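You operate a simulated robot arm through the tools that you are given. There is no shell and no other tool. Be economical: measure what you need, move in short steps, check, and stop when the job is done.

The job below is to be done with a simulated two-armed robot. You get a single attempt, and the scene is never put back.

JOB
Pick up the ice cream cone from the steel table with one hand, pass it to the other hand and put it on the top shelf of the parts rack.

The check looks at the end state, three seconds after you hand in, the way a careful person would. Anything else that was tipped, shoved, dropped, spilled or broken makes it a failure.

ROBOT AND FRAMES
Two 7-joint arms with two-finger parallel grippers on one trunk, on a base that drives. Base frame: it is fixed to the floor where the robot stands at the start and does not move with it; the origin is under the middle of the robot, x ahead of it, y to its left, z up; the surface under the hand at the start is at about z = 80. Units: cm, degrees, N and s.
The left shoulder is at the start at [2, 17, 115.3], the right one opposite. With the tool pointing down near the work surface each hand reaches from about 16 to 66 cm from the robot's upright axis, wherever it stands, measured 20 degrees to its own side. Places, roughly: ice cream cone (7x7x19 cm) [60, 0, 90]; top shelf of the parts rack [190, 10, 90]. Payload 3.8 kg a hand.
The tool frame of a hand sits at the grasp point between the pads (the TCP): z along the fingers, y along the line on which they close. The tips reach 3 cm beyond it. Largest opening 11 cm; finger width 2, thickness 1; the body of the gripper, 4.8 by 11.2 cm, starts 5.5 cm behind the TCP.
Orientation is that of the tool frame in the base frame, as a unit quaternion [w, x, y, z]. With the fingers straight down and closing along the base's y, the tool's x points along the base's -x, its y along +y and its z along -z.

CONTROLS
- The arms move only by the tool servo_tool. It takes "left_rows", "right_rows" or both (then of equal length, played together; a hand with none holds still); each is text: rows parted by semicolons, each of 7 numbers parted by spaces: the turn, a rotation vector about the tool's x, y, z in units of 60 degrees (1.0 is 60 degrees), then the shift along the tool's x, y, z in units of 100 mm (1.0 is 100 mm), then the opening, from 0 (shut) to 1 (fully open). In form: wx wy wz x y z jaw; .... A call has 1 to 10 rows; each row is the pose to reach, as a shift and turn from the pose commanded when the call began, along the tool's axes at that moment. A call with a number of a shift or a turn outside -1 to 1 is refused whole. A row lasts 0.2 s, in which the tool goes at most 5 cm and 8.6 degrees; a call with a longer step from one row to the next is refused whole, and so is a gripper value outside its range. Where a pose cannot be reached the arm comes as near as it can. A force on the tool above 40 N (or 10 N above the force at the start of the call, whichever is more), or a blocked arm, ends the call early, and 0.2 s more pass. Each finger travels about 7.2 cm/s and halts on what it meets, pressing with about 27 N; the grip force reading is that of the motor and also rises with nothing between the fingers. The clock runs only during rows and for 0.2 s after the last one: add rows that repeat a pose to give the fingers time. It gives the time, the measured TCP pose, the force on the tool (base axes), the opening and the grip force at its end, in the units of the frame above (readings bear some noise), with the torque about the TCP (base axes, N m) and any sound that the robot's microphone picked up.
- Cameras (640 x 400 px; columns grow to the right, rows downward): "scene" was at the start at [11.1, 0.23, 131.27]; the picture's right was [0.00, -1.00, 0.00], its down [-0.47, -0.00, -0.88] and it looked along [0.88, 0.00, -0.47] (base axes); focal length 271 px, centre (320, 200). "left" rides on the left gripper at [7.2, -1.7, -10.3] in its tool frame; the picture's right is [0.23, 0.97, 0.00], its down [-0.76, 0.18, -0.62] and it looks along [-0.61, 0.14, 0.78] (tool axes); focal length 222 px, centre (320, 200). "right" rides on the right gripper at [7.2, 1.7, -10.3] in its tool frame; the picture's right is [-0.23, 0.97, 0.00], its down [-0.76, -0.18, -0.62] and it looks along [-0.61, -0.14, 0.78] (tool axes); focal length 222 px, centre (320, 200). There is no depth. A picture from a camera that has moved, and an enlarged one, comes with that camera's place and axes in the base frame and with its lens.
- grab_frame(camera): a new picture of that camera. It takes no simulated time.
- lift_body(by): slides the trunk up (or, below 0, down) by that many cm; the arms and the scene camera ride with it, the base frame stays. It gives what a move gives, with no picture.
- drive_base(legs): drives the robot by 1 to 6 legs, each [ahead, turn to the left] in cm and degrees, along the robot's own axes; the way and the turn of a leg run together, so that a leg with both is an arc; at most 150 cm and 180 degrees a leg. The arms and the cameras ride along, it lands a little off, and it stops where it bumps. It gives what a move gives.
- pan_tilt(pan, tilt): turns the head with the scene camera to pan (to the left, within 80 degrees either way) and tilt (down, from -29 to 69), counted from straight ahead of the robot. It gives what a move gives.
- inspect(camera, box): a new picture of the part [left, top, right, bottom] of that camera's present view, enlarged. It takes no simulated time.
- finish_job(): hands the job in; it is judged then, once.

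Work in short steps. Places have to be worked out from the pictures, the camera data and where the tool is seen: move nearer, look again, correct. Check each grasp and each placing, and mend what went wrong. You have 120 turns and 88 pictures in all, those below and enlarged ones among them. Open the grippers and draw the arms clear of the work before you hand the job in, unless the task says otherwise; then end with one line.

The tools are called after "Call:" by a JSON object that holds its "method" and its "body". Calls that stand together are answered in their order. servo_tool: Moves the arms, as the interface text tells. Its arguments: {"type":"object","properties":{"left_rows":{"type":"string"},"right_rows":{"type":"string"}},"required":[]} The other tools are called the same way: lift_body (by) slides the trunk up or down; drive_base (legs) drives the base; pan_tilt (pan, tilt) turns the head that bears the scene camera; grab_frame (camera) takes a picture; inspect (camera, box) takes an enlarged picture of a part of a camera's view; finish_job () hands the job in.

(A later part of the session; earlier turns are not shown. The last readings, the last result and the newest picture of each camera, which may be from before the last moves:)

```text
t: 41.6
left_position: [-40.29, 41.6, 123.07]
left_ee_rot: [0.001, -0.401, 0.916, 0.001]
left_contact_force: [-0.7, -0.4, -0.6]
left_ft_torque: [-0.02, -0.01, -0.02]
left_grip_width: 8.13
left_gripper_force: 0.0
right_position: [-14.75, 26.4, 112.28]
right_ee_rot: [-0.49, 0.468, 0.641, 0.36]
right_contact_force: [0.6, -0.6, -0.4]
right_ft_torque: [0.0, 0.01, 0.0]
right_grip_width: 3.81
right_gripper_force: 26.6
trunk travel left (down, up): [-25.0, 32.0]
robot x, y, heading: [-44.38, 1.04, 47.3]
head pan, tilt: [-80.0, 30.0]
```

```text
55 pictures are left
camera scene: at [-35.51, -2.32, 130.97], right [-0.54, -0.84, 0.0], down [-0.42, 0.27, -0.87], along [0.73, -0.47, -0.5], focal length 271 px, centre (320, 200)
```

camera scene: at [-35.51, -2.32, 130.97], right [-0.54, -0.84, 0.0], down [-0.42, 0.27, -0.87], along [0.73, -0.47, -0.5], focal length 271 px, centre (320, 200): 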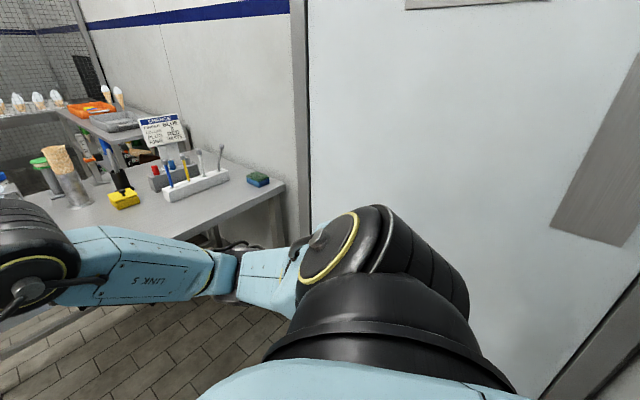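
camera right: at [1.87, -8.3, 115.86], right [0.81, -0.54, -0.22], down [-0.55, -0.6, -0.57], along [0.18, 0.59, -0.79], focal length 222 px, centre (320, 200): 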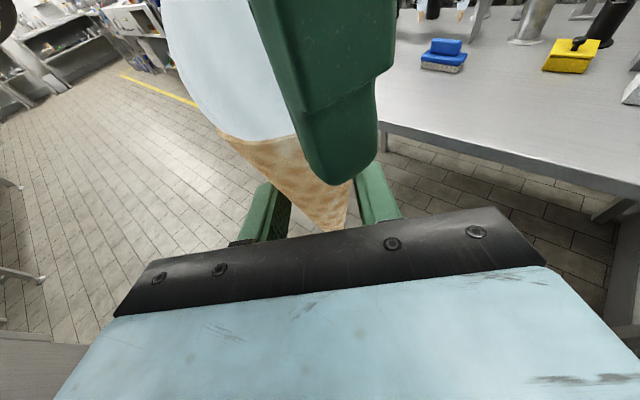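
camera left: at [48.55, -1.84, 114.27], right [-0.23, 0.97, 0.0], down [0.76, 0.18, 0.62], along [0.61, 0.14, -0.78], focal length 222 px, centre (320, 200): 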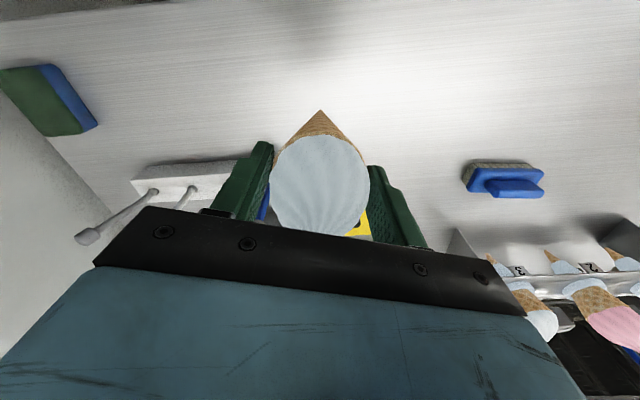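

A steel panel stands right behind; the left shoulder met it. I drive forward 22 cm to the middle of the aisle, then finish the turn.

Call:
{"method": "drive_base", "body": {"legs": [[22, 0], [0, 60]]}}

Call:
{"method": "pan_tilt", "body": {"pan": 0, "tilt": 30}}

Call:
{"method": "grab_frame", "body": {"camera": "scene"}}

```text
t: 45.5
left_position: [-58.59, 45.31, 122.85]
left_ee_rot: [0.011, 0.765, -0.644, -0.002]
left_contact_force: [-0.6, -0.3, -0.7]
left_ft_torque: [-0.02, -0.03, -0.01]
left_grip_width: 8.15
left_gripper_force: 0.0
right_position: [-31.7, 56.6, 112.16]
right_ee_rot: [-0.601, 0.134, 0.781, 0.101]
right_contact_force: [1.1, 0.5, -0.2]
right_ft_torque: [0.03, -0.01, -0.01]
right_grip_width: 3.8
right_gripper_force: 26.9
trunk travel left (down, up): [-25.0, 32.0]
robot x, y, heading: [-29.33, 17.33, 100.1]
head pan, tilt: [-80.0, 30.0]
stopped in leg 2: the robot was blocked; the commanded pose is now the measured one
```

```text
t: 47.0
left_position: [-58.6, 45.34, 122.82]
left_ee_rot: [0.009, 0.766, -0.643, -0.001]
left_contact_force: [0.3, 0.1, 0.0]
left_ft_torque: [0.01, 0.0, -0.03]
left_grip_width: 8.15
left_gripper_force: 0.1
right_position: [-31.71, 56.68, 111.95]
right_ee_rot: [-0.602, 0.133, 0.781, 0.1]
right_contact_force: [-0.2, -0.1, -1.5]
right_ft_torque: [0.01, 0.05, -0.02]
right_grip_width: 3.77
right_gripper_force: 26.9
trunk travel left (down, up): [-25.0, 32.0]
robot x, y, heading: [-29.29, 17.25, 100.4]
head pan, tilt: [0.0, 30.0]
```

```text
54 pictures are left
camera scene: at [-30.85, 28.87, 130.91], right [0.98, 0.18, -0.01], down [0.08, -0.5, -0.86], along [-0.16, 0.85, -0.5], focal length 271 px, centre (320, 200)
```

scene: 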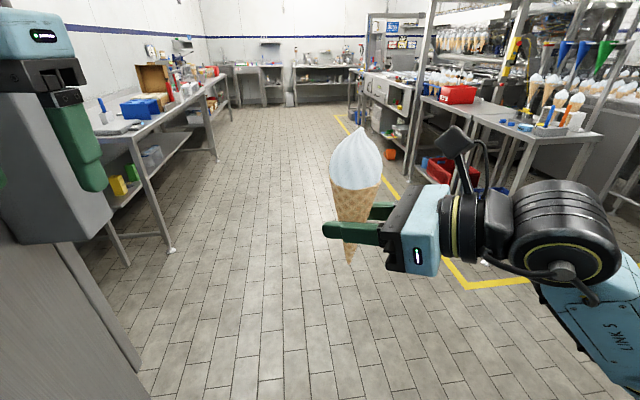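

Blocked again at 100°, probably the left arm against something. I look left.

Call:
{"method": "pan_tilt", "body": {"pan": 55, "tilt": 20}}

Call:
{"method": "grab_frame", "body": {"camera": "scene"}}

Call:
{"method": "grab_frame", "body": {"camera": "left"}}

```text
t: 48.3
left_position: [-58.6, 45.43, 122.96]
left_ee_rot: [0.01, 0.766, -0.643, -0.001]
left_contact_force: [0.5, 1.4, -0.1]
left_ft_torque: [0.01, 0.0, 0.01]
left_grip_width: 8.13
left_gripper_force: 0.0
right_position: [-31.67, 56.71, 112.1]
right_ee_rot: [-0.602, 0.133, 0.781, 0.1]
right_contact_force: [-0.3, 0.0, -0.4]
right_ft_torque: [-0.02, 0.02, -0.01]
right_grip_width: 3.79
right_gripper_force: 27.2
trunk travel left (down, up): [-25.0, 32.0]
robot x, y, heading: [-29.41, 17.1, 100.2]
head pan, tilt: [55.0, 20.0]
```

```text
53 pictures are left
camera scene: at [-37.68, 23.86, 132.59], right [0.42, 0.91, -0.01], down [0.31, -0.15, -0.94], along [-0.86, 0.39, -0.34], focal length 271 px, centre (320, 200)
```

scene: 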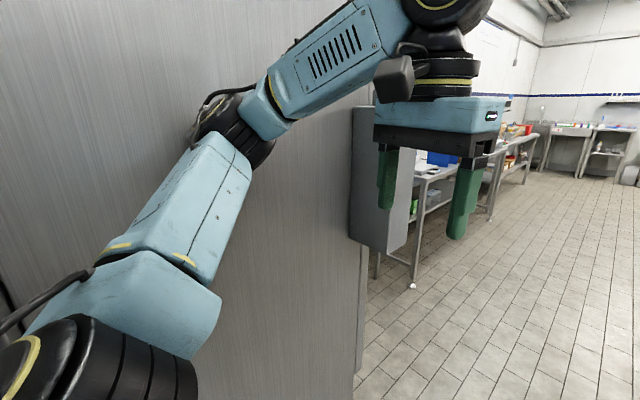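

```text
52 pictures are left
camera left: at [-55.59, 38.68, 133.21], right [-0.92, -0.39, 0.02], down [-0.3, 0.73, 0.62], along [-0.26, 0.56, -0.79], focal length 222 px, centre (320, 200)
```

left: 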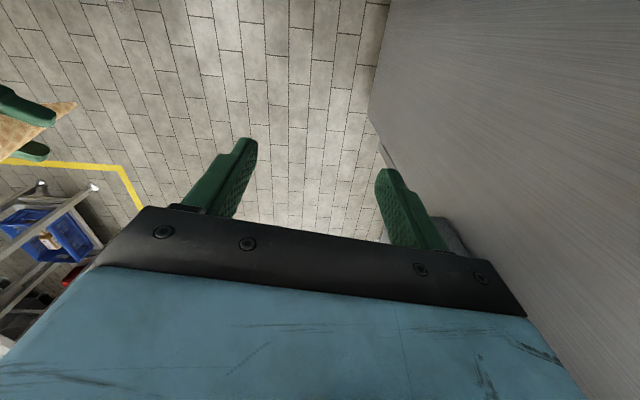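

The left elbow leans on the fixed steel panel; nothing loose was touched. I veer right to get mid-aisle (past the box on the panel), then line up along the table end.

Call:
{"method": "drive_base", "body": {"legs": [[0, -18], [38, 0]]}}

Call:
{"method": "grab_frame", "body": {"camera": "scene"}}

Call:
{"method": "pan_tilt", "body": {"pan": -50, "tilt": 35}}

Call:
{"method": "grab_frame", "body": {"camera": "scene"}}

```text
t: 51.7
left_position: [-43.81, 90.28, 122.87]
left_ee_rot: [-0.005, -0.655, 0.756, 0.001]
left_contact_force: [-0.1, -0.2, 0.4]
left_ft_torque: [0.01, 0.0, -0.01]
left_grip_width: 8.13
left_gripper_force: 0.0
right_position: [-14.52, 92.51, 112.28]
right_ee_rot: [-0.576, 0.255, 0.752, 0.196]
right_contact_force: [-0.7, 0.2, -0.6]
right_ft_torque: [0.01, 0.01, -0.02]
right_grip_width: 3.8
right_gripper_force: 27.1
trunk travel left (down, up): [-25.0, 32.0]
robot x, y, heading: [-24.23, 54.77, 81.9]
head pan, tilt: [55.0, 20.0]
```

```text
51 pictures are left
camera scene: at [-30.8, 63.13, 132.57], right [0.68, 0.73, 0.0], down [0.25, -0.23, -0.94], along [-0.69, 0.64, -0.34], focal length 271 px, centre (320, 200)
```

scene: 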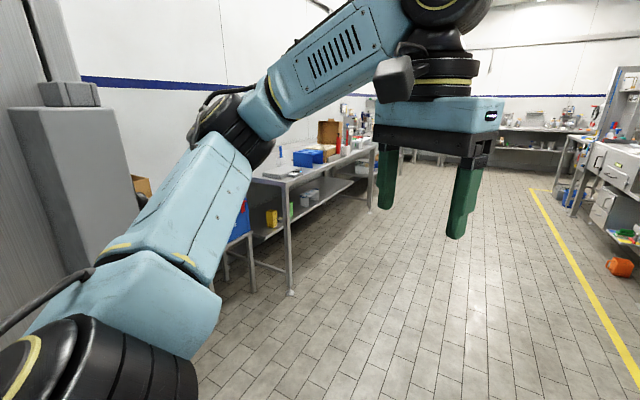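

```text
t: 53.5
left_position: [-43.81, 90.1, 122.95]
left_ee_rot: [-0.004, -0.654, 0.757, 0.002]
left_contact_force: [-0.2, -0.2, -0.5]
left_ft_torque: [-0.03, 0.01, 0.0]
left_grip_width: 8.13
left_gripper_force: 0.2
right_position: [-14.54, 92.46, 112.22]
right_ee_rot: [-0.576, 0.255, 0.751, 0.197]
right_contact_force: [-0.1, 0.0, -1.0]
right_ft_torque: [0.03, 0.0, -0.01]
right_grip_width: 3.79
right_gripper_force: 27.2
trunk travel left (down, up): [-25.0, 32.0]
robot x, y, heading: [-24.16, 54.53, 81.8]
head pan, tilt: [-50.0, 35.0]
```

```text
50 pictures are left
camera scene: at [-16.54, 61.37, 130.19], right [0.53, -0.85, 0.0], down [-0.49, -0.3, -0.82], along [0.69, 0.43, -0.57], focal length 271 px, centre (320, 200)
```

scene: 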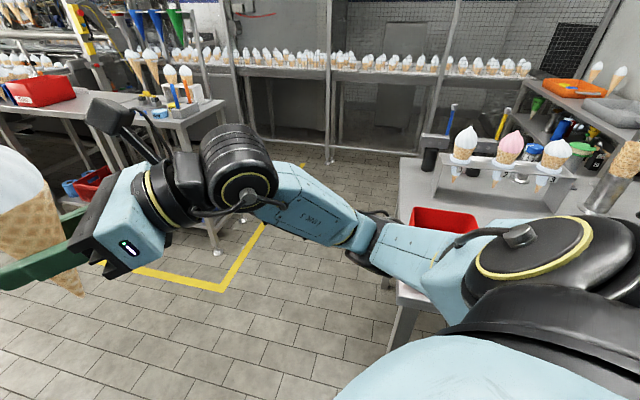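

Station at the left begins near v≈164, the table ends at v≈57, so the passage centre is v≈110. I go 46 cm on and turn right to head through it.

Call:
{"method": "drive_base", "body": {"legs": [[48, 0], [0, -60]]}}

Call:
{"method": "pan_tilt", "body": {"pan": 0, "tilt": 30}}

Call:
{"method": "grab_frame", "body": {"camera": "scene"}}

Call:
{"method": "pan_tilt", "body": {"pan": -60, "tilt": 30}}

Call:
{"method": "grab_frame", "body": {"camera": "scene"}}

```text
t: 59.0
left_position: [4.32, 135.96, 122.73]
left_ee_rot: [-0.004, -0.18, 0.984, 0.004]
left_contact_force: [0.1, 0.4, 0.4]
left_ft_torque: [0.02, -0.04, 0.0]
left_grip_width: 8.13
left_gripper_force: 0.0
right_position: [20.41, 111.33, 112.21]
right_ee_rot: [-0.396, 0.602, 0.518, 0.461]
right_contact_force: [0.6, 0.0, -1.0]
right_ft_torque: [0.03, 0.0, 0.01]
right_grip_width: 3.76
right_gripper_force: 27.4
trunk travel left (down, up): [-25.0, 32.0]
robot x, y, heading: [-17.47, 101.41, 21.0]
head pan, tilt: [-50.0, 35.0]
```

```text
t: 60.2
left_position: [4.25, 136.01, 122.75]
left_ee_rot: [-0.003, -0.179, 0.984, 0.004]
left_contact_force: [0.3, -1.0, -0.1]
left_ft_torque: [0.02, 0.01, -0.03]
left_grip_width: 8.13
left_gripper_force: 0.0
right_position: [20.52, 111.24, 112.32]
right_ee_rot: [-0.397, 0.601, 0.519, 0.461]
right_contact_force: [-0.4, 0.1, -0.6]
right_ft_torque: [-0.01, 0.02, -0.05]
right_grip_width: 3.79
right_gripper_force: 27.3
trunk travel left (down, up): [-25.0, 32.0]
robot x, y, heading: [-17.09, 101.46, 20.9]
head pan, tilt: [0.0, 30.0]
```

```text
49 pictures are left
camera scene: at [-7.14, 105.54, 130.97], right [0.36, -0.93, 0.0], down [-0.47, -0.18, -0.87], along [0.81, 0.31, -0.5], focal length 271 px, centre (320, 200)
```

scene: 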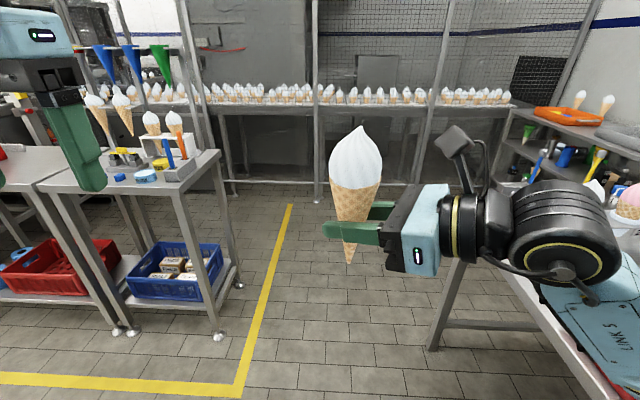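

```text
t: 61.5
left_position: [4.29, 135.84, 123.04]
left_ee_rot: [-0.003, -0.18, 0.984, 0.004]
left_contact_force: [0.3, 0.6, -0.8]
left_ft_torque: [0.02, -0.01, 0.02]
left_grip_width: 8.14
left_gripper_force: 0.2
right_position: [20.48, 111.26, 112.19]
right_ee_rot: [-0.396, 0.601, 0.519, 0.461]
right_contact_force: [0.4, 0.4, -1.4]
right_ft_torque: [0.0, 0.0, -0.03]
right_grip_width: 3.75
right_gripper_force: 27.0
trunk travel left (down, up): [-25.0, 32.0]
robot x, y, heading: [-17.51, 101.59, 20.8]
head pan, tilt: [-60.0, 30.0]
```

```text
48 pictures are left
camera scene: at [-8.57, 96.62, 130.97], right [-0.63, -0.78, 0.0], down [-0.39, 0.32, -0.87], along [0.67, -0.55, -0.5], focal length 271 px, centre (320, 200)
```

scene: 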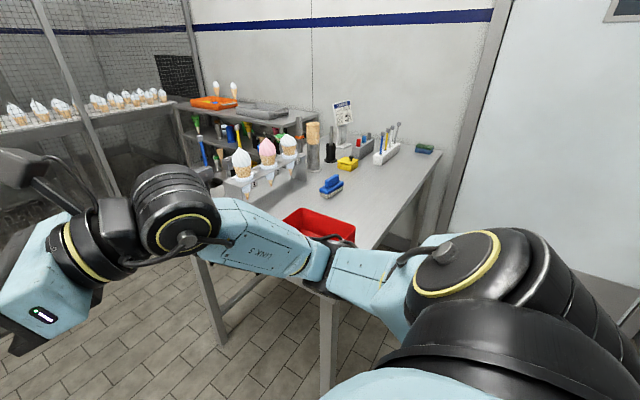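

The passage is v 57–157 for u 107–142, but my left elbow sticks out far. I bring the left hand forward and inward to tuck that elbow, and move the right hand a bit to its side.

Call:
{"method": "servo_tool", "body": {"left_rows": "0 0 0 -0.2 0 -0.05 0.74;0 0 0 -0.4 0 -0.1 0.74;0 0 0 -0.6 -0.1 -0.15 0.74;0 0 0 -0.8 -0.25 -0.2 0.74;0 0 0 -0.9 -0.4 -0.25 0.74;0 0 0 -1 -0.5 -0.3 0.74;0 0 0 -1 -0.6 -0.3 0.74;0 0 0 -1 -0.6 -0.3 0.74", "right_rows": "0 0 0 -0.04 0.05 -0.14 0.1;0 0 0 -0.08 0.1 -0.28 0.1;0 0 0 -0.12 0.15 -0.42 0.1;0 0 0 -0.16 0.2 -0.56 0.1;0 0 0 -0.19 0.23 -0.7 0.1;0 0 0 -0.22 0.27 -0.85 0.1;0 0 0 -0.22 0.27 -0.85 0.1;0 0 0 -0.22 0.27 -0.85 0.1"}}

Call:
{"method": "servo_tool", "body": {"left_rows": "0 0 0 -0.2 -0.2 0 0.74;0 0 0 -0.4 -0.4 0 0.74;0 0 0 -0.6 -0.6 0 0.74;0 0 0 -0.7 -0.8 0 0.74;0 0 0 -0.7 -0.9 0 0.74;0 0 0 -0.7 -0.9 0 0.74"}}

Call:
{"method": "pan_tilt", "body": {"pan": 15, "tilt": 25}}

Call:
{"method": "grab_frame", "body": {"camera": "scene"}}

```text
t: 63.3
left_position: [15.92, 133.85, 125.81]
left_ee_rot: [-0.004, -0.18, 0.984, 0.004]
left_contact_force: [0.6, 0.8, 0.2]
left_ft_torque: [-0.02, -0.05, 0.02]
left_grip_width: 8.14
left_gripper_force: 0.1
right_position: [21.66, 102.29, 112.32]
right_ee_rot: [-0.396, 0.601, 0.519, 0.461]
right_contact_force: [0.1, 0.6, -0.2]
right_ft_torque: [0.01, 0.04, 0.0]
right_grip_width: 3.74
right_gripper_force: 26.8
trunk travel left (down, up): [-25.0, 32.0]
robot x, y, heading: [-17.27, 101.09, 20.8]
head pan, tilt: [-60.0, 30.0]
```

```text
t: 64.7
left_position: [25.4, 127.89, 125.83]
left_ee_rot: [-0.004, -0.179, 0.984, 0.004]
left_contact_force: [-0.9, -0.6, 0.2]
left_ft_torque: [0.01, 0.01, 0.0]
left_grip_width: 8.14
left_gripper_force: 0.1
right_position: [21.76, 102.24, 112.34]
right_ee_rot: [-0.396, 0.601, 0.518, 0.461]
right_contact_force: [-0.6, 0.2, -1.2]
right_ft_torque: [-0.02, 0.01, -0.02]
right_grip_width: 3.76
right_gripper_force: 26.8
trunk travel left (down, up): [-25.0, 32.0]
robot x, y, heading: [-17.63, 101.2, 20.8]
head pan, tilt: [-60.0, 30.0]
```

```text
t: 66.2
left_position: [25.45, 127.95, 125.66]
left_ee_rot: [-0.003, -0.18, 0.984, 0.005]
left_contact_force: [-0.6, 1.1, -1.6]
left_ft_torque: [-0.02, 0.02, 0.0]
left_grip_width: 8.14
left_gripper_force: 0.1
right_position: [21.81, 102.32, 112.21]
right_ee_rot: [-0.397, 0.601, 0.518, 0.462]
right_contact_force: [-0.2, 0.2, -1.1]
right_ft_torque: [0.0, 0.0, 0.03]
right_grip_width: 3.74
right_gripper_force: 27.2
trunk travel left (down, up): [-25.0, 32.0]
robot x, y, heading: [-17.55, 100.94, 20.9]
head pan, tilt: [15.0, 25.0]
```

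```text
47 pictures are left
camera scene: at [-8.12, 107.72, 131.76], right [0.59, -0.81, 0.0], down [-0.34, -0.25, -0.91], along [0.73, 0.53, -0.42], focal length 271 px, centre (320, 200)
```

scene: 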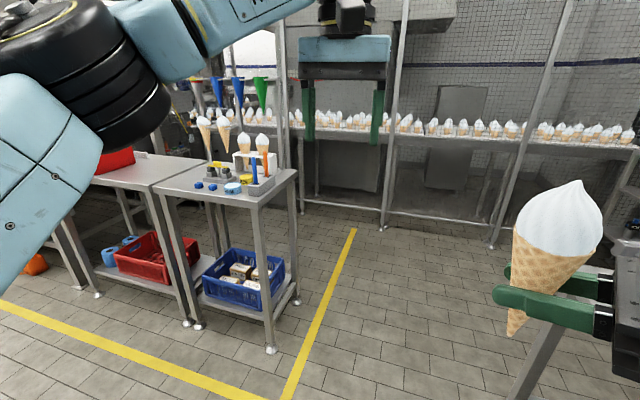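

The elbow is tucked now (about 44 cm lateral). I straighten along the room axis and drive 75 cm into the passage, then check.

Call:
{"method": "drive_base", "body": {"legs": [[0, -4], [75, 0]]}}

Call:
{"method": "pan_tilt", "body": {"pan": -50, "tilt": 35}}

Call:
{"method": "grab_frame", "body": {"camera": "scene"}}

Call:
{"method": "pan_tilt", "body": {"pan": 50, "tilt": 30}}

Call:
{"method": "grab_frame", "body": {"camera": "scene"}}

```text
t: 70.6
left_position: [97.75, 146.75, 125.66]
left_ee_rot: [-0.004, -0.146, 0.989, 0.005]
left_contact_force: [0.7, -0.1, -0.3]
left_ft_torque: [-0.03, -0.02, 0.0]
left_grip_width: 8.15
left_gripper_force: 0.1
right_position: [92.49, 121.51, 112.36]
right_ee_rot: [-0.38, 0.619, 0.498, 0.474]
right_contact_force: [-0.2, -0.3, -0.5]
right_ft_torque: [0.03, -0.01, -0.01]
right_grip_width: 3.74
right_gripper_force: 27.4
trunk travel left (down, up): [-25.0, 32.0]
robot x, y, heading: [53.44, 123.24, 17.0]
head pan, tilt: [15.0, 25.0]
stopped in leg 2: the robot was blocked; the commanded pose is now the measured one
```

```text
t: 71.9
left_position: [97.78, 146.68, 125.79]
left_ee_rot: [-0.003, -0.147, 0.989, 0.004]
left_contact_force: [0.3, 0.0, 0.1]
left_ft_torque: [-0.02, -0.01, 0.04]
left_grip_width: 8.15
left_gripper_force: 0.0
right_position: [92.39, 121.4, 112.31]
right_ee_rot: [-0.38, 0.619, 0.497, 0.475]
right_contact_force: [0.1, -0.6, -0.6]
right_ft_torque: [-0.01, -0.04, -0.02]
right_grip_width: 3.73
right_gripper_force: 27.2
trunk travel left (down, up): [-25.0, 32.0]
robot x, y, heading: [52.99, 123.05, 17.2]
head pan, tilt: [-50.0, 35.0]
```

```text
46 pictures are left
camera scene: at [62.5, 119.08, 130.19], right [-0.54, -0.84, 0.0], down [-0.48, 0.31, -0.82], along [0.69, -0.44, -0.57], focal length 271 px, centre (320, 200)
```

scene: 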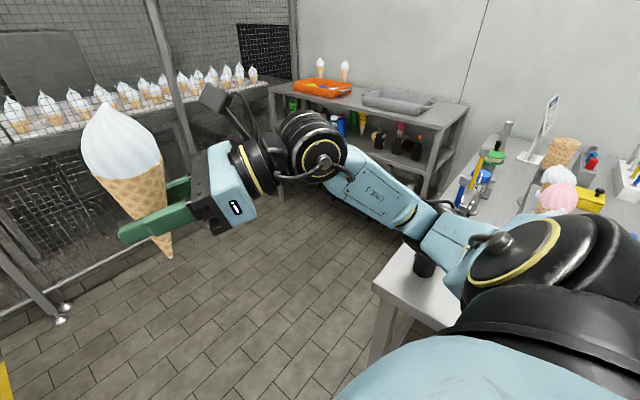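

```text
t: 73.7
left_position: [97.72, 146.77, 125.82]
left_ee_rot: [-0.003, -0.147, 0.989, 0.004]
left_contact_force: [0.5, -0.2, -0.3]
left_ft_torque: [0.03, 0.02, 0.02]
left_grip_width: 8.15
left_gripper_force: 0.0
right_position: [92.49, 121.53, 112.22]
right_ee_rot: [-0.381, 0.618, 0.498, 0.474]
right_contact_force: [0.6, -0.3, -0.1]
right_ft_torque: [-0.02, 0.03, -0.02]
right_grip_width: 3.73
right_gripper_force: 27.3
trunk travel left (down, up): [-25.0, 32.0]
robot x, y, heading: [53.14, 122.93, 17.1]
head pan, tilt: [50.0, 30.0]
```

```text
45 pictures are left
camera scene: at [58.62, 132.18, 130.97], right [0.92, -0.39, 0.0], down [-0.19, -0.46, -0.87], along [0.34, 0.8, -0.5], focal length 271 px, centre (320, 200)
```

scene: 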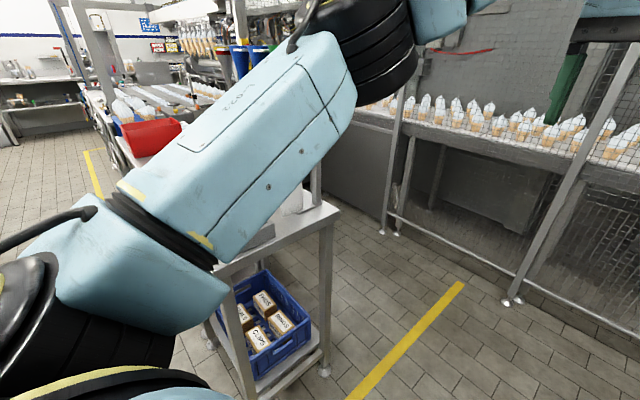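

It stopped after nearly the whole way with something touching. I look closer at both sides before moving.

Call:
{"method": "inspect", "body": {"camera": "scene", "box": [180, 80, 420, 280]}}

Call:
{"method": "pan_tilt", "body": {"pan": -65, "tilt": 40}}

Call:
{"method": "inspect", "body": {"camera": "scene", "box": [220, 60, 540, 260]}}

```text
2.00 times, centred on (300, 180) of scene
camera zoom: at [58.62, 132.18, 130.97], right [0.92, -0.39, 0.0], down [-0.19, -0.46, -0.87], along [0.34, 0.8, -0.5], focal length 542 px, centre (360, 240)
```

zoom: 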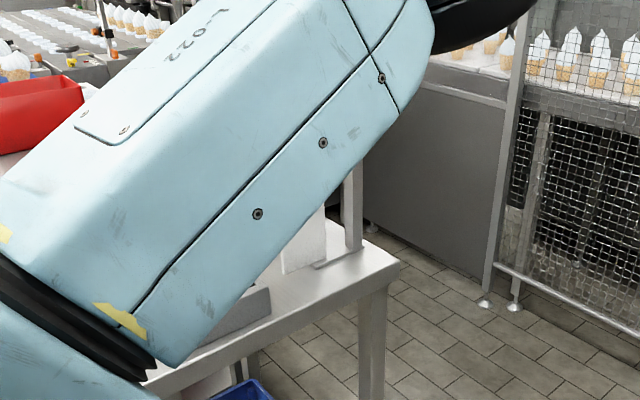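

```text
t: 75.6
left_position: [97.77, 146.62, 125.66]
left_ee_rot: [-0.003, -0.148, 0.989, 0.004]
left_contact_force: [0.6, -0.3, -0.6]
left_ft_torque: [-0.01, 0.01, 0.01]
left_grip_width: 8.13
left_gripper_force: 0.0
right_position: [92.3, 121.43, 112.32]
right_ee_rot: [-0.38, 0.619, 0.498, 0.474]
right_contact_force: [0.6, -0.2, -0.9]
right_ft_torque: [-0.01, 0.02, -0.01]
right_grip_width: 3.72
right_gripper_force: 27.0
trunk travel left (down, up): [-25.0, 32.0]
robot x, y, heading: [53.22, 123.15, 17.1]
head pan, tilt: [-65.0, 40.0]
```

```text
2.00 times, centred on (380, 160) of scene
camera zoom: at [60.8, 117.55, 129.43], right [-0.74, -0.67, 0.0], down [-0.43, 0.48, -0.77], along [0.51, -0.57, -0.64], focal length 542 px, centre (200, 280)
```

zoom: 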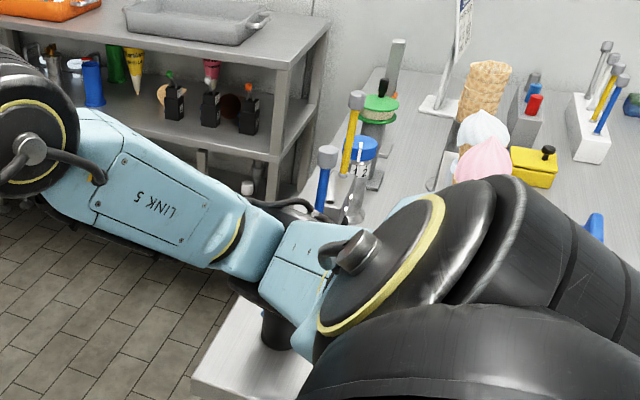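

The right elbow is next to the tall blue tool (top z≈107) at the table corner, likely what it met; it is still upright. I back off 8 cm and raise the trunk so the arms clear it.

Call:
{"method": "drive_base", "body": {"legs": [[-8, 0]]}}

Call:
{"method": "lift_body", "body": {"by": 24}}

Call:
{"method": "grab_frame", "body": {"camera": "scene"}}

Call:
{"method": "pan_tilt", "body": {"pan": 40, "tilt": 45}}

Call:
{"method": "grab_frame", "body": {"camera": "scene"}}

```text
t: 76.7
left_position: [90.11, 144.52, 125.85]
left_ee_rot: [-0.003, -0.146, 0.989, 0.003]
left_contact_force: [0.2, 0.3, 1.5]
left_ft_torque: [0.01, -0.03, -0.01]
left_grip_width: 8.16
left_gripper_force: 0.1
right_position: [84.74, 119.08, 112.31]
right_ee_rot: [-0.381, 0.618, 0.498, 0.474]
right_contact_force: [-0.2, 0.0, -0.6]
right_ft_torque: [-0.02, -0.01, -0.01]
right_grip_width: 3.71
right_gripper_force: 26.7
trunk travel left (down, up): [-25.0, 32.0]
robot x, y, heading: [45.62, 120.77, 17.0]
head pan, tilt: [-65.0, 40.0]
```

```text
t: 79.2
left_position: [90.31, 144.41, 149.6]
left_ee_rot: [-0.003, -0.146, 0.989, 0.004]
left_contact_force: [-0.7, -0.5, -0.5]
left_ft_torque: [-0.03, 0.01, 0.04]
left_grip_width: 8.14
left_gripper_force: 0.0
right_position: [84.79, 119.13, 136.27]
right_ee_rot: [-0.38, 0.619, 0.498, 0.474]
right_contact_force: [0.2, -0.7, -1.5]
right_ft_torque: [0.02, 0.0, -0.02]
right_grip_width: 3.72
right_gripper_force: 27.0
trunk travel left (down, up): [-49.0, 8.0]
robot x, y, heading: [45.7, 120.69, 17.2]
head pan, tilt: [-65.0, 40.0]
```

```text
42 pictures are left
camera scene: at [53.28, 115.22, 153.42], right [-0.74, -0.67, 0.0], down [-0.43, 0.48, -0.77], along [0.51, -0.57, -0.64], focal length 271 px, centre (320, 200)
```

scene: 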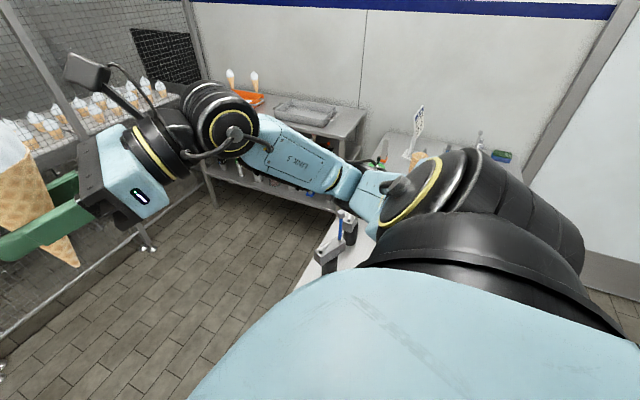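

```text
t: 81.0
left_position: [90.2, 144.39, 149.8]
left_ee_rot: [-0.003, -0.148, 0.989, 0.004]
left_contact_force: [0.0, -0.3, 0.0]
left_ft_torque: [0.01, 0.01, -0.01]
left_grip_width: 8.14
left_gripper_force: 0.1
right_position: [84.91, 119.08, 136.32]
right_ee_rot: [-0.381, 0.618, 0.498, 0.474]
right_contact_force: [-0.8, 0.2, -0.6]
right_ft_torque: [-0.01, 0.0, -0.01]
right_grip_width: 3.68
right_gripper_force: 27.2
trunk travel left (down, up): [-49.0, 8.0]
robot x, y, heading: [45.88, 121.47, 17.3]
head pan, tilt: [40.0, 45.0]
```

```text
41 pictures are left
camera scene: at [51.98, 128.35, 152.71], right [0.84, -0.54, 0.0], down [-0.38, -0.59, -0.71], along [0.38, 0.59, -0.71], focal length 271 px, centre (320, 200)
```

scene: 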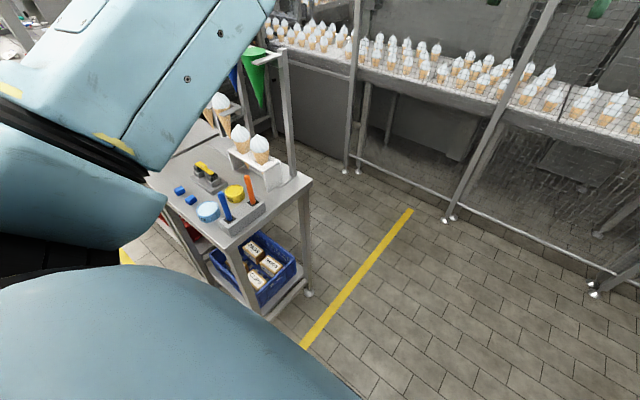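

Everything on both sides stands untouched, and the arms now ride above it. I drive on 70 cm and turn right 90° toward the rack.

Call:
{"method": "drive_base", "body": {"legs": [[70, 0], [0, -90]]}}

Call:
{"method": "pan_tilt", "body": {"pan": 0, "tilt": 35}}

Call:
{"method": "grab_frame", "body": {"camera": "scene"}}

```text
t: 88.6
left_position: [135.6, 97.21, 149.83]
left_ee_rot: [-0.001, 0.592, 0.806, 0.005]
left_contact_force: [0.6, -0.6, 0.1]
left_ft_torque: [-0.01, 0.01, 0.03]
left_grip_width: 8.17
left_gripper_force: 0.1
right_position: [110.35, 102.43, 136.37]
right_ee_rot: [0.063, 0.79, -0.08, 0.605]
right_contact_force: [0.5, 0.5, -1.9]
right_ft_torque: [-0.03, 0.02, -0.01]
right_grip_width: 3.67
right_gripper_force: 27.0
trunk travel left (down, up): [-49.0, 8.0]
robot x, y, heading: [111.55, 141.71, -72.0]
head pan, tilt: [40.0, 45.0]
```

```text
t: 89.7
left_position: [135.82, 97.21, 149.73]
left_ee_rot: [0.001, 0.591, 0.807, 0.005]
left_contact_force: [0.1, -0.7, -0.4]
left_ft_torque: [0.01, 0.0, -0.03]
left_grip_width: 8.14
left_gripper_force: 0.0
right_position: [110.27, 102.44, 136.35]
right_ee_rot: [0.063, 0.79, -0.08, 0.605]
right_contact_force: [-0.2, -0.3, -0.4]
right_ft_torque: [0.03, 0.01, -0.02]
right_grip_width: 3.67
right_gripper_force: 26.9
trunk travel left (down, up): [-49.0, 8.0]
robot x, y, heading: [111.81, 141.48, -72.1]
head pan, tilt: [0.0, 35.0]
```

```text
40 pictures are left
camera scene: at [114.76, 131.35, 154.19], right [-0.95, -0.31, 0.0], down [-0.18, 0.55, -0.82], along [0.25, -0.78, -0.57], focal length 271 px, centre (320, 200)
```

scene: 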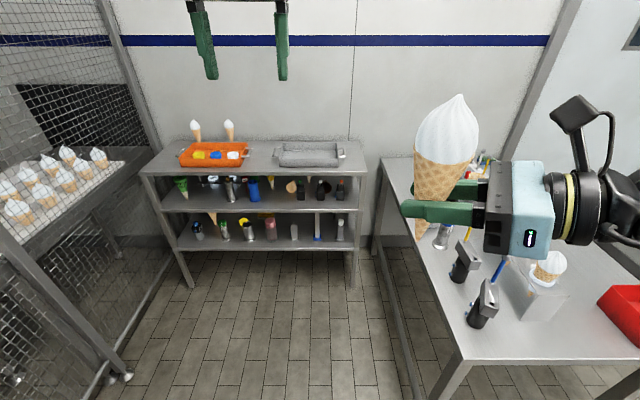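

The rack top is at z≈90 with a free gap between the grey and orange trays around u≈180, a good spot. I first swing the right tool 45° to point more straight ahead, in free space.

Call:
{"method": "servo_tool", "body": {"right_rows": "-0.103 0 0.028 0 0 0 0.1;-0.207 0 0.055 0 0 0 0.1;-0.31 0 0.083 0 0 0 0.1;-0.414 0 0.111 0 0 0 0.1;-0.517 0 0.139 0 0 0 0.1;-0.62 0 0.166 0 0 0 0.1;-0.724 0 0.194 0 0 0 0.1;-0.724 0 0.194 0 0 0 0.1"}}

Call:
{"method": "grab_frame", "body": {"camera": "scene"}}

```text
t: 91.5
left_position: [135.68, 97.25, 149.79]
left_ee_rot: [0.001, 0.592, 0.806, 0.005]
left_contact_force: [-0.3, 0.7, 1.1]
left_ft_torque: [0.02, -0.04, -0.01]
left_grip_width: 8.16
left_gripper_force: 0.0
right_position: [114.53, 97.31, 137.42]
right_ee_rot: [0.291, 0.698, -0.378, 0.534]
right_contact_force: [0.6, -0.3, -0.5]
right_ft_torque: [-0.04, 0.04, 0.02]
right_grip_width: 3.65
right_gripper_force: 27.5
right hand out of reach, approached as far as the arm can: row 1, 2, 3, 4, 5, 6, 7, 8
trunk travel left (down, up): [-49.0, 8.0]
robot x, y, heading: [111.72, 141.86, -72.2]
head pan, tilt: [0.0, 35.0]
```

```text
39 pictures are left
camera scene: at [114.73, 131.36, 154.19], right [-0.95, -0.31, 0.0], down [-0.18, 0.55, -0.82], along [0.25, -0.78, -0.57], focal length 271 px, centre (320, 200)
```

scene: 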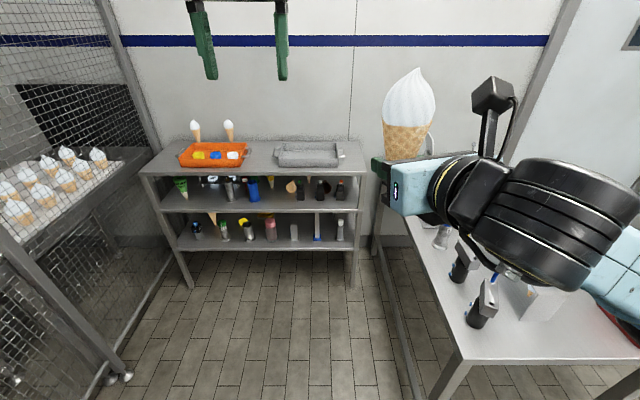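

The tool turned fine, but the hand ended 6 cm further out since that fold was too tight. I push it 10 cm outward so that the commanded pose is reachable again.

Call:
{"method": "servo_tool", "body": {"right_rows": "0 0 0 0 0 0.2 0.1;0 0 0 0 0 0.4 0.1;0 0 0 0 0 0.6 0.1;0 0 0 0 0 0.8 0.1;0 0 0 0 0 1 0.1;0 0 0 0 0 1 0.1"}}

Call:
{"method": "inspect", "body": {"camera": "scene", "box": [330, 40, 500, 240]}}

```text
t: 92.9
left_position: [135.66, 97.28, 149.77]
left_ee_rot: [0.0, 0.592, 0.806, 0.005]
left_contact_force: [0.0, 0.4, 0.5]
left_ft_torque: [-0.01, -0.03, -0.01]
left_grip_width: 8.15
left_gripper_force: 0.1
right_position: [119.76, 88.87, 134.86]
right_ee_rot: [0.29, 0.698, -0.376, 0.536]
right_contact_force: [0.4, 0.7, -1.3]
right_ft_torque: [0.0, -0.04, -0.02]
right_grip_width: 3.68
right_gripper_force: 26.9
trunk travel left (down, up): [-49.0, 8.0]
robot x, y, heading: [111.65, 141.6, -72.3]
head pan, tilt: [0.0, 35.0]
```

```text
2.00 times, centred on (415, 140) of scene
camera zoom: at [114.72, 131.37, 154.19], right [-0.95, -0.31, 0.0], down [-0.17, 0.55, -0.82], along [0.25, -0.78, -0.57], focal length 542 px, centre (130, 320)
```

zoom: 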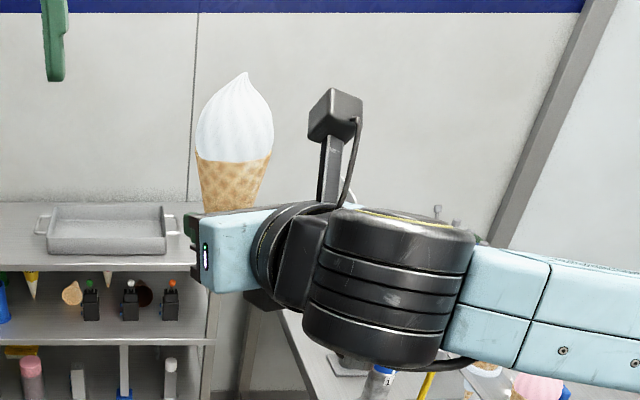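

Cone is upright and firm, hand now 53 cm ahead, 8 cm right. The standing point for the gap is about (174, 71); I turn left 24°, drive 70 cm, and turn back, then look.

Call:
{"method": "drive_base", "body": {"legs": [[0, 24.1], [70, 0], [0, -24.3]]}}

Call:
{"method": "grab_frame", "body": {"camera": "scene"}}

```text
t: 99.2
left_position: [182.17, 45.05, 149.79]
left_ee_rot: [0.001, 0.593, 0.806, 0.005]
left_contact_force: [0.7, -0.2, -0.6]
left_ft_torque: [0.02, 0.02, 0.02]
left_grip_width: 8.16
left_gripper_force: 0.1
right_position: [166.09, 36.76, 134.88]
right_ee_rot: [0.291, 0.698, -0.378, 0.535]
right_contact_force: [-0.4, -0.1, -1.1]
right_ft_torque: [0.01, 0.01, 0.03]
right_grip_width: 3.66
right_gripper_force: 26.6
trunk travel left (down, up): [-49.0, 8.0]
robot x, y, heading: [158.12, 89.18, -72.3]
head pan, tilt: [0.0, 35.0]
```

```text
37 pictures are left
camera scene: at [161.25, 79.15, 154.19], right [-0.95, -0.3, 0.0], down [-0.17, 0.55, -0.82], along [0.25, -0.78, -0.57], focal length 271 px, centre (320, 200)
```

scene: 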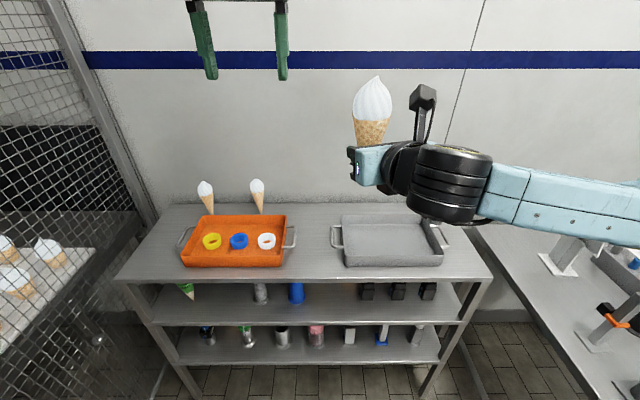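

Now I can measure well: gap between tray handles is u 174–186, and my target point is about (181.8, 21, 90). I shift the base by (15.6, −15.8) to bring the cone over it.

Call:
{"method": "drive_base", "body": {"legs": [[0, 26.9], [22.2, 0], [0, -27]]}}

Call:
{"method": "lift_body", "body": {"by": -20}}

Call:
{"method": "grab_frame", "body": {"camera": "scene"}}

Call:
{"method": "grab_frame", "body": {"camera": "right"}}

```text
t: 103.7
left_position: [197.6, 28.73, 149.81]
left_ee_rot: [0.0, 0.596, 0.803, 0.005]
left_contact_force: [-0.6, -0.5, 0.0]
left_ft_torque: [0.0, -0.06, -0.01]
left_grip_width: 8.12
left_gripper_force: 0.0
right_position: [181.56, 20.61, 134.89]
right_ee_rot: [0.294, 0.696, -0.381, 0.533]
right_contact_force: [0.1, 0.8, -1.1]
right_ft_torque: [0.04, 0.01, -0.01]
right_grip_width: 3.65
right_gripper_force: 27.0
trunk travel left (down, up): [-49.0, 8.0]
robot x, y, heading: [173.98, 73.43, -73.1]
head pan, tilt: [0.0, 35.0]
```

```text
t: 105.8
left_position: [197.74, 28.79, 129.82]
left_ee_rot: [0.001, 0.596, 0.803, 0.006]
left_contact_force: [0.2, 1.2, -0.2]
left_ft_torque: [0.0, -0.02, 0.0]
left_grip_width: 8.13
left_gripper_force: 0.1
right_position: [181.55, 20.57, 114.86]
right_ee_rot: [0.293, 0.696, -0.38, 0.534]
right_contact_force: [0.2, -0.1, -2.3]
right_ft_torque: [0.01, -0.03, 0.0]
right_grip_width: 3.61
right_gripper_force: 26.7
trunk travel left (down, up): [-29.0, 28.0]
robot x, y, heading: [173.82, 73.23, -72.8]
head pan, tilt: [0.0, 35.0]
```

```text
36 pictures are left
camera scene: at [177.05, 63.05, 134.2], right [-0.96, -0.29, 0.0], down [-0.17, 0.55, -0.82], along [0.24, -0.78, -0.57], focal length 271 px, centre (320, 200)
```

scene: 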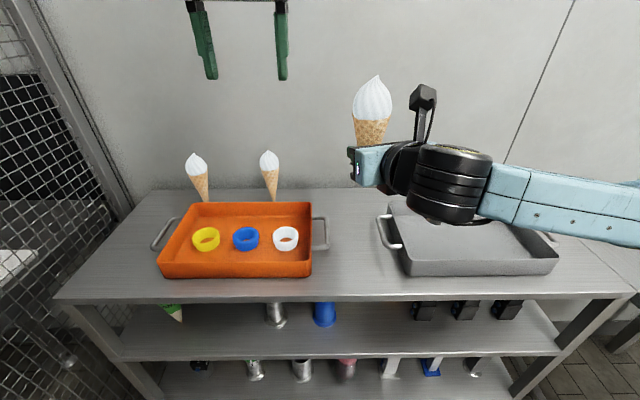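

```text
35 pictures are left
camera right: at [175.94, 26.42, 124.61], right [-0.85, -0.48, -0.22], down [-0.28, 0.77, -0.58], along [0.44, -0.43, -0.79], focal length 222 px, centre (320, 200)
```

right: 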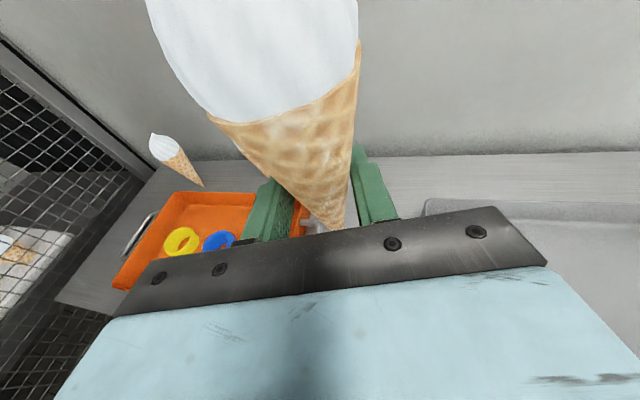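

The TCP is at u 179.5, v −34.3, right over the gap; the tip should be about 7 cm below it. I go down 10 cm and check with the cameras.

Call:
{"method": "servo_tool", "body": {"right_rows": "0 0 0 -0.161 0 0.043 0.1;0 0 0 -0.322 0 0.086 0.1;0 0 0 -0.483 0 0.13 0.1;0 0 0 -0.644 0 0.173 0.1;0 0 0 -0.805 0 0.216 0.1;0 0 0 -0.966 0 0.259 0.1;0 0 0 -0.966 0 0.259 0.1;0 0 0 -0.966 0 0.259 0.1"}}

Call:
{"method": "grab_frame", "body": {"camera": "scene"}}

Call:
{"method": "grab_frame", "body": {"camera": "left"}}

```text
t: 107.7
left_position: [197.58, 28.72, 129.84]
left_ee_rot: [0.0, 0.595, 0.804, 0.005]
left_contact_force: [-0.6, 0.4, 0.1]
left_ft_torque: [0.02, 0.0, 0.02]
left_grip_width: 8.14
left_gripper_force: 0.0
right_position: [181.6, 20.49, 113.98]
right_ee_rot: [0.294, 0.696, -0.381, 0.534]
right_contact_force: [0.9, 0.4, -0.7]
right_ft_torque: [-0.01, 0.01, -0.02]
right_grip_width: 3.57
right_gripper_force: 27.6
right hand out of reach, approached as far as the arm can: row 1, 2, 3, 4, 5, 6, 7, 8
trunk travel left (down, up): [-29.0, 28.0]
robot x, y, heading: [173.97, 73.38, -73.0]
head pan, tilt: [0.0, 35.0]
```

```text
34 pictures are left
camera scene: at [177.05, 63.04, 134.19], right [-0.96, -0.29, 0.0], down [-0.17, 0.55, -0.82], along [0.24, -0.78, -0.57], focal length 271 px, centre (320, 200)
```

scene: 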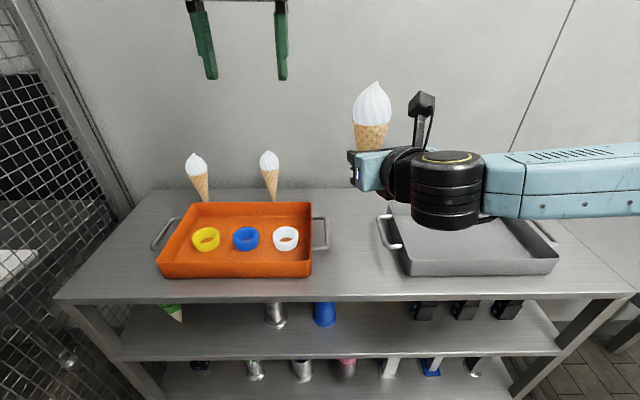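

```text
33 pictures are left
camera left: at [193.82, 35.11, 140.11], right [0.87, 0.5, 0.01], down [0.39, -0.68, 0.62], along [0.32, -0.53, -0.78], focal length 222 px, centre (320, 200)
```

left: 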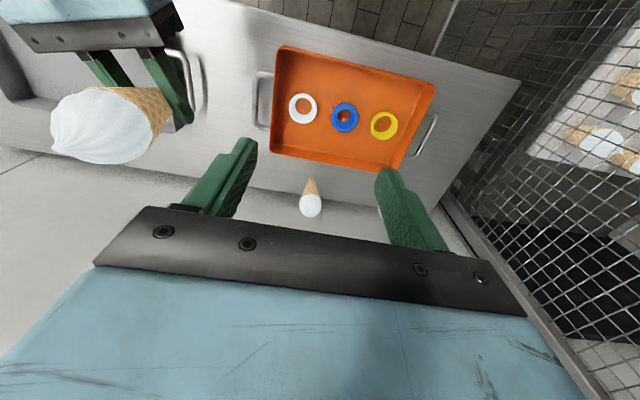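

The right wrist can't go lower in this posture, so I undo that command and will lower with the trunk instead; the left hand goes up 10 cm at the same time to stay clear.

Call:
{"method": "servo_tool", "body": {"right_rows": "0 0 0 0.3 0 -0.08 0.1;0 0 0 0.6 0 -0.16 0.1;0 0 0 0.8 0 -0.214 0.1;0 0 0 0.966 0 -0.259 0.1;0 0 0 0.966 0 -0.259 0.1", "left_rows": "0 0 0 0 0 -0.3 0.74;0 0 0 0 0 -0.5 0.74;0 0 0 0 0 -0.7 0.74;0 0 0 0 0 -0.9 0.74;0 0 0 0 0 -1 0.74"}}

Call:
{"method": "lift_body", "body": {"by": -10}}

Call:
{"method": "grab_frame", "body": {"camera": "scene"}}

Call:
{"method": "pan_tilt", "body": {"pan": -55, "tilt": 35}}

Call:
{"method": "grab_frame", "body": {"camera": "scene"}}

```text
t: 108.8
left_position: [197.5, 29.94, 138.45]
left_ee_rot: [0.001, 0.596, 0.803, 0.003]
left_contact_force: [-1.1, 0.1, 0.6]
left_ft_torque: [0.01, -0.02, 0.0]
left_grip_width: 8.16
left_gripper_force: 0.0
left hand out of reach, approached as far as the arm can: row 4, 5
right_position: [181.03, 20.85, 123.93]
right_ee_rot: [0.294, 0.696, -0.382, 0.533]
right_contact_force: [-0.4, -0.5, -0.8]
right_ft_torque: [0.0, 0.01, -0.01]
right_grip_width: 3.61
right_gripper_force: 27.0
trunk travel left (down, up): [-29.0, 28.0]
robot x, y, heading: [173.83, 73.22, -72.7]
head pan, tilt: [0.0, 35.0]
```

```text
t: 110.2
left_position: [197.54, 29.92, 128.45]
left_ee_rot: [0.001, 0.596, 0.803, 0.004]
left_contact_force: [0.4, 0.4, 0.2]
left_ft_torque: [0.04, 0.01, 0.0]
left_grip_width: 8.15
left_gripper_force: 0.1
right_position: [181.07, 20.81, 113.79]
right_ee_rot: [0.293, 0.696, -0.381, 0.534]
right_contact_force: [0.0, -0.6, -1.2]
right_ft_torque: [-0.03, 0.02, 0.02]
right_grip_width: 3.61
right_gripper_force: 26.8
trunk travel left (down, up): [-19.0, 38.0]
robot x, y, heading: [173.87, 73.42, -72.8]
head pan, tilt: [0.0, 35.0]
```

```text
32 pictures are left
camera scene: at [177.04, 63.05, 124.2], right [-0.96, -0.29, 0.0], down [-0.17, 0.55, -0.82], along [0.24, -0.78, -0.57], focal length 271 px, centre (320, 200)
```

scene: 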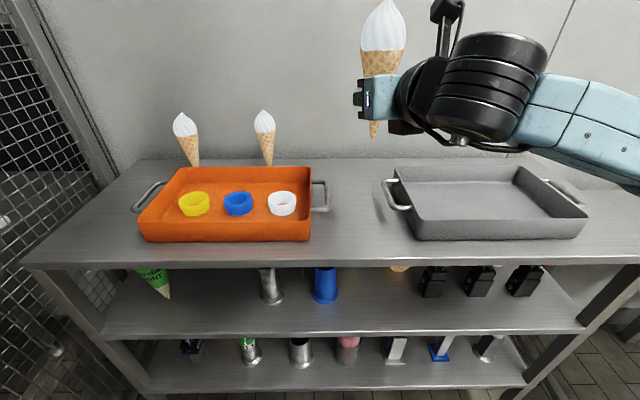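

```text
t: 111.4
left_position: [197.62, 29.97, 128.31]
left_ee_rot: [0.001, 0.596, 0.803, 0.004]
left_contact_force: [-0.1, -0.1, 0.5]
left_ft_torque: [-0.02, -0.02, 0.02]
left_grip_width: 8.13
left_gripper_force: 0.0
right_position: [181.25, 20.78, 113.94]
right_ee_rot: [0.293, 0.696, -0.38, 0.534]
right_contact_force: [0.0, -0.3, -1.4]
right_ft_torque: [0.03, -0.01, 0.01]
right_grip_width: 3.62
right_gripper_force: 27.0
trunk travel left (down, up): [-19.0, 38.0]
robot x, y, heading: [174.27, 73.18, -72.9]
head pan, tilt: [-55.0, 35.0]
```

```text
31 pictures are left
camera scene: at [169.05, 64.5, 124.19], right [-0.79, 0.61, 0.0], down [0.35, 0.45, -0.82], along [-0.5, -0.65, -0.57], focal length 271 px, centre (320, 200)
```

scene: 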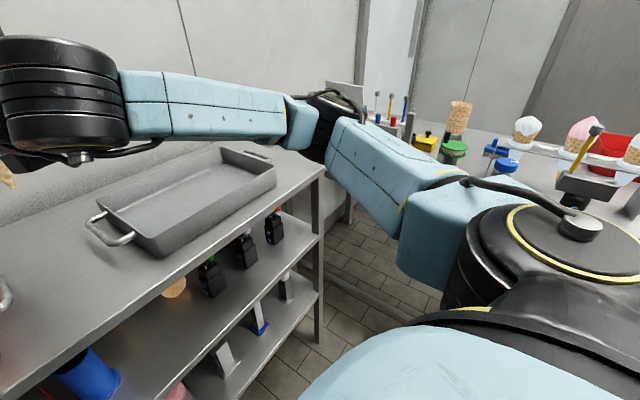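

Forearm and elbow are in front of the rack edge and clear. I lower the trunk by 14, leaving about 3 cm below the tip.

Call:
{"method": "lift_body", "body": {"by": -14}}

Call:
{"method": "pan_tilt", "body": {"pan": -10, "tilt": 25}}

Call:
{"method": "grab_frame", "body": {"camera": "scene"}}

Call:
{"method": "grab_frame", "body": {"camera": "left"}}

```text
t: 113.1
left_position: [197.54, 30.02, 114.36]
left_ee_rot: [0.001, 0.595, 0.803, 0.005]
left_contact_force: [0.3, 0.5, -0.8]
left_ft_torque: [0.02, 0.0, 0.0]
left_grip_width: 8.16
left_gripper_force: 0.1
right_position: [181.16, 20.72, 99.9]
right_ee_rot: [0.293, 0.696, -0.38, 0.534]
right_contact_force: [-0.5, 0.4, -0.9]
right_ft_torque: [-0.01, 0.01, -0.02]
right_grip_width: 3.61
right_gripper_force: 26.7
trunk travel left (down, up): [-5.0, 52.0]
robot x, y, heading: [173.87, 73.26, -73.2]
head pan, tilt: [-55.0, 35.0]
```

```text
t: 114.2
left_position: [197.56, 30.01, 114.47]
left_ee_rot: [0.001, 0.596, 0.803, 0.004]
left_contact_force: [0.6, -0.5, -0.6]
left_ft_torque: [0.01, 0.0, 0.0]
left_grip_width: 8.14
left_gripper_force: 0.0
right_position: [181.27, 20.75, 99.78]
right_ee_rot: [0.293, 0.696, -0.38, 0.534]
right_contact_force: [0.4, 0.4, -1.3]
right_ft_torque: [-0.01, 0.0, 0.01]
right_grip_width: 3.6
right_gripper_force: 27.0
trunk travel left (down, up): [-5.0, 52.0]
robot x, y, heading: [174.19, 73.02, -72.6]
head pan, tilt: [-10.0, 25.0]
```

```text
30 pictures are left
camera scene: at [175.59, 62.31, 111.76], right [-0.99, -0.12, 0.0], down [-0.05, 0.42, -0.91], along [0.11, -0.9, -0.42], focal length 271 px, centre (320, 200)
```

scene: 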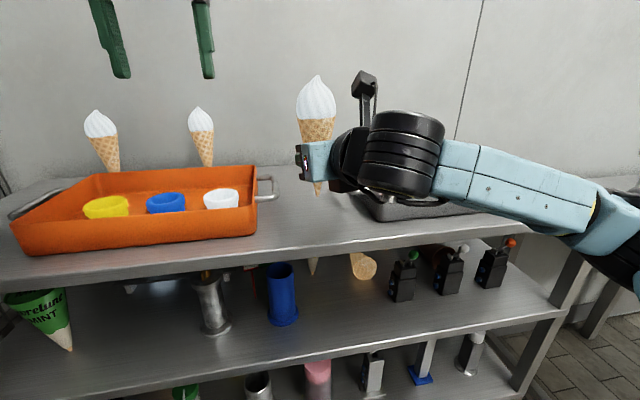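

```text
29 pictures are left
camera left: at [193.76, 36.4, 124.69], right [0.87, 0.5, 0.01], down [0.39, -0.68, 0.62], along [0.32, -0.54, -0.78], focal length 222 px, centre (320, 200)
```

left: 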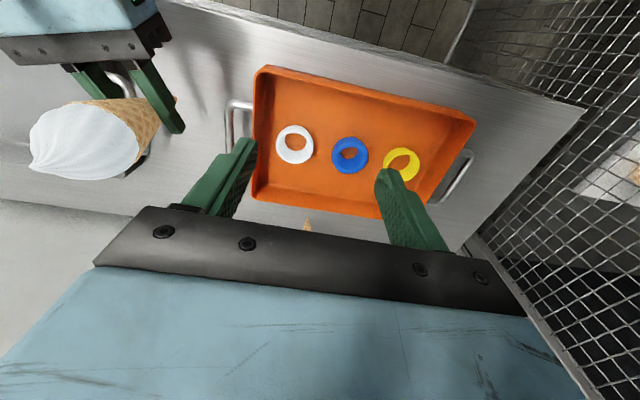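

I zoom on the tip for its height, position and uprightness.

Call:
{"method": "inspect", "body": {"camera": "scene", "box": [240, 60, 400, 230]}}

Call:
{"method": "inspect", "body": {"camera": "left", "box": [0, 20, 260, 200]}}

```text
2.35 times, centred on (320, 145) of scene
camera zoom: at [175.59, 62.31, 111.76], right [-0.99, -0.12, 0.0], down [-0.05, 0.42, -0.91], along [0.11, -0.9, -0.42], focal length 637 px, centre (320, 329)
```

zoom: 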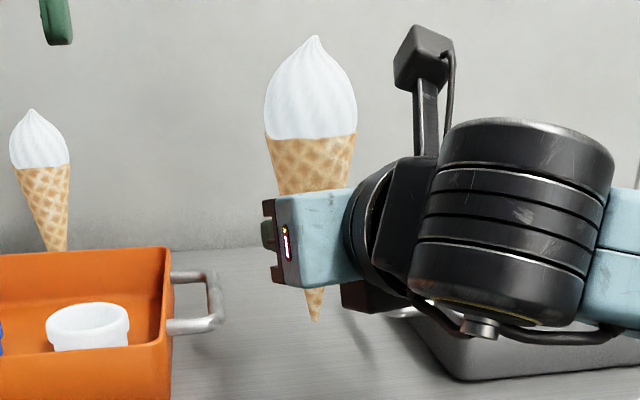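

```text
2.22 times, centred on (130, 110) of left
camera zoom: at [193.76, 36.4, 124.69], right [0.87, 0.5, 0.01], down [0.39, -0.68, 0.62], along [0.32, -0.54, -0.78], focal length 494 px, centre (742, 400)
```

zoom: 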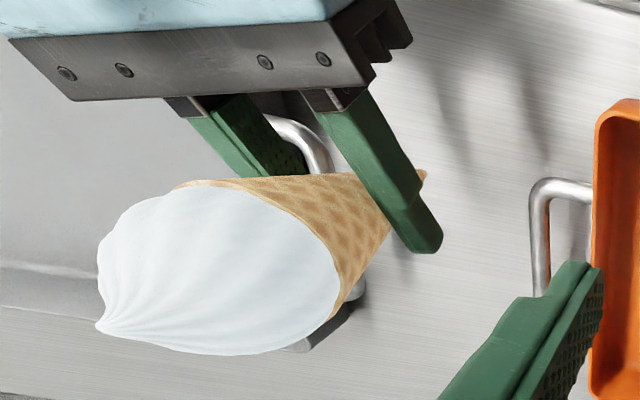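

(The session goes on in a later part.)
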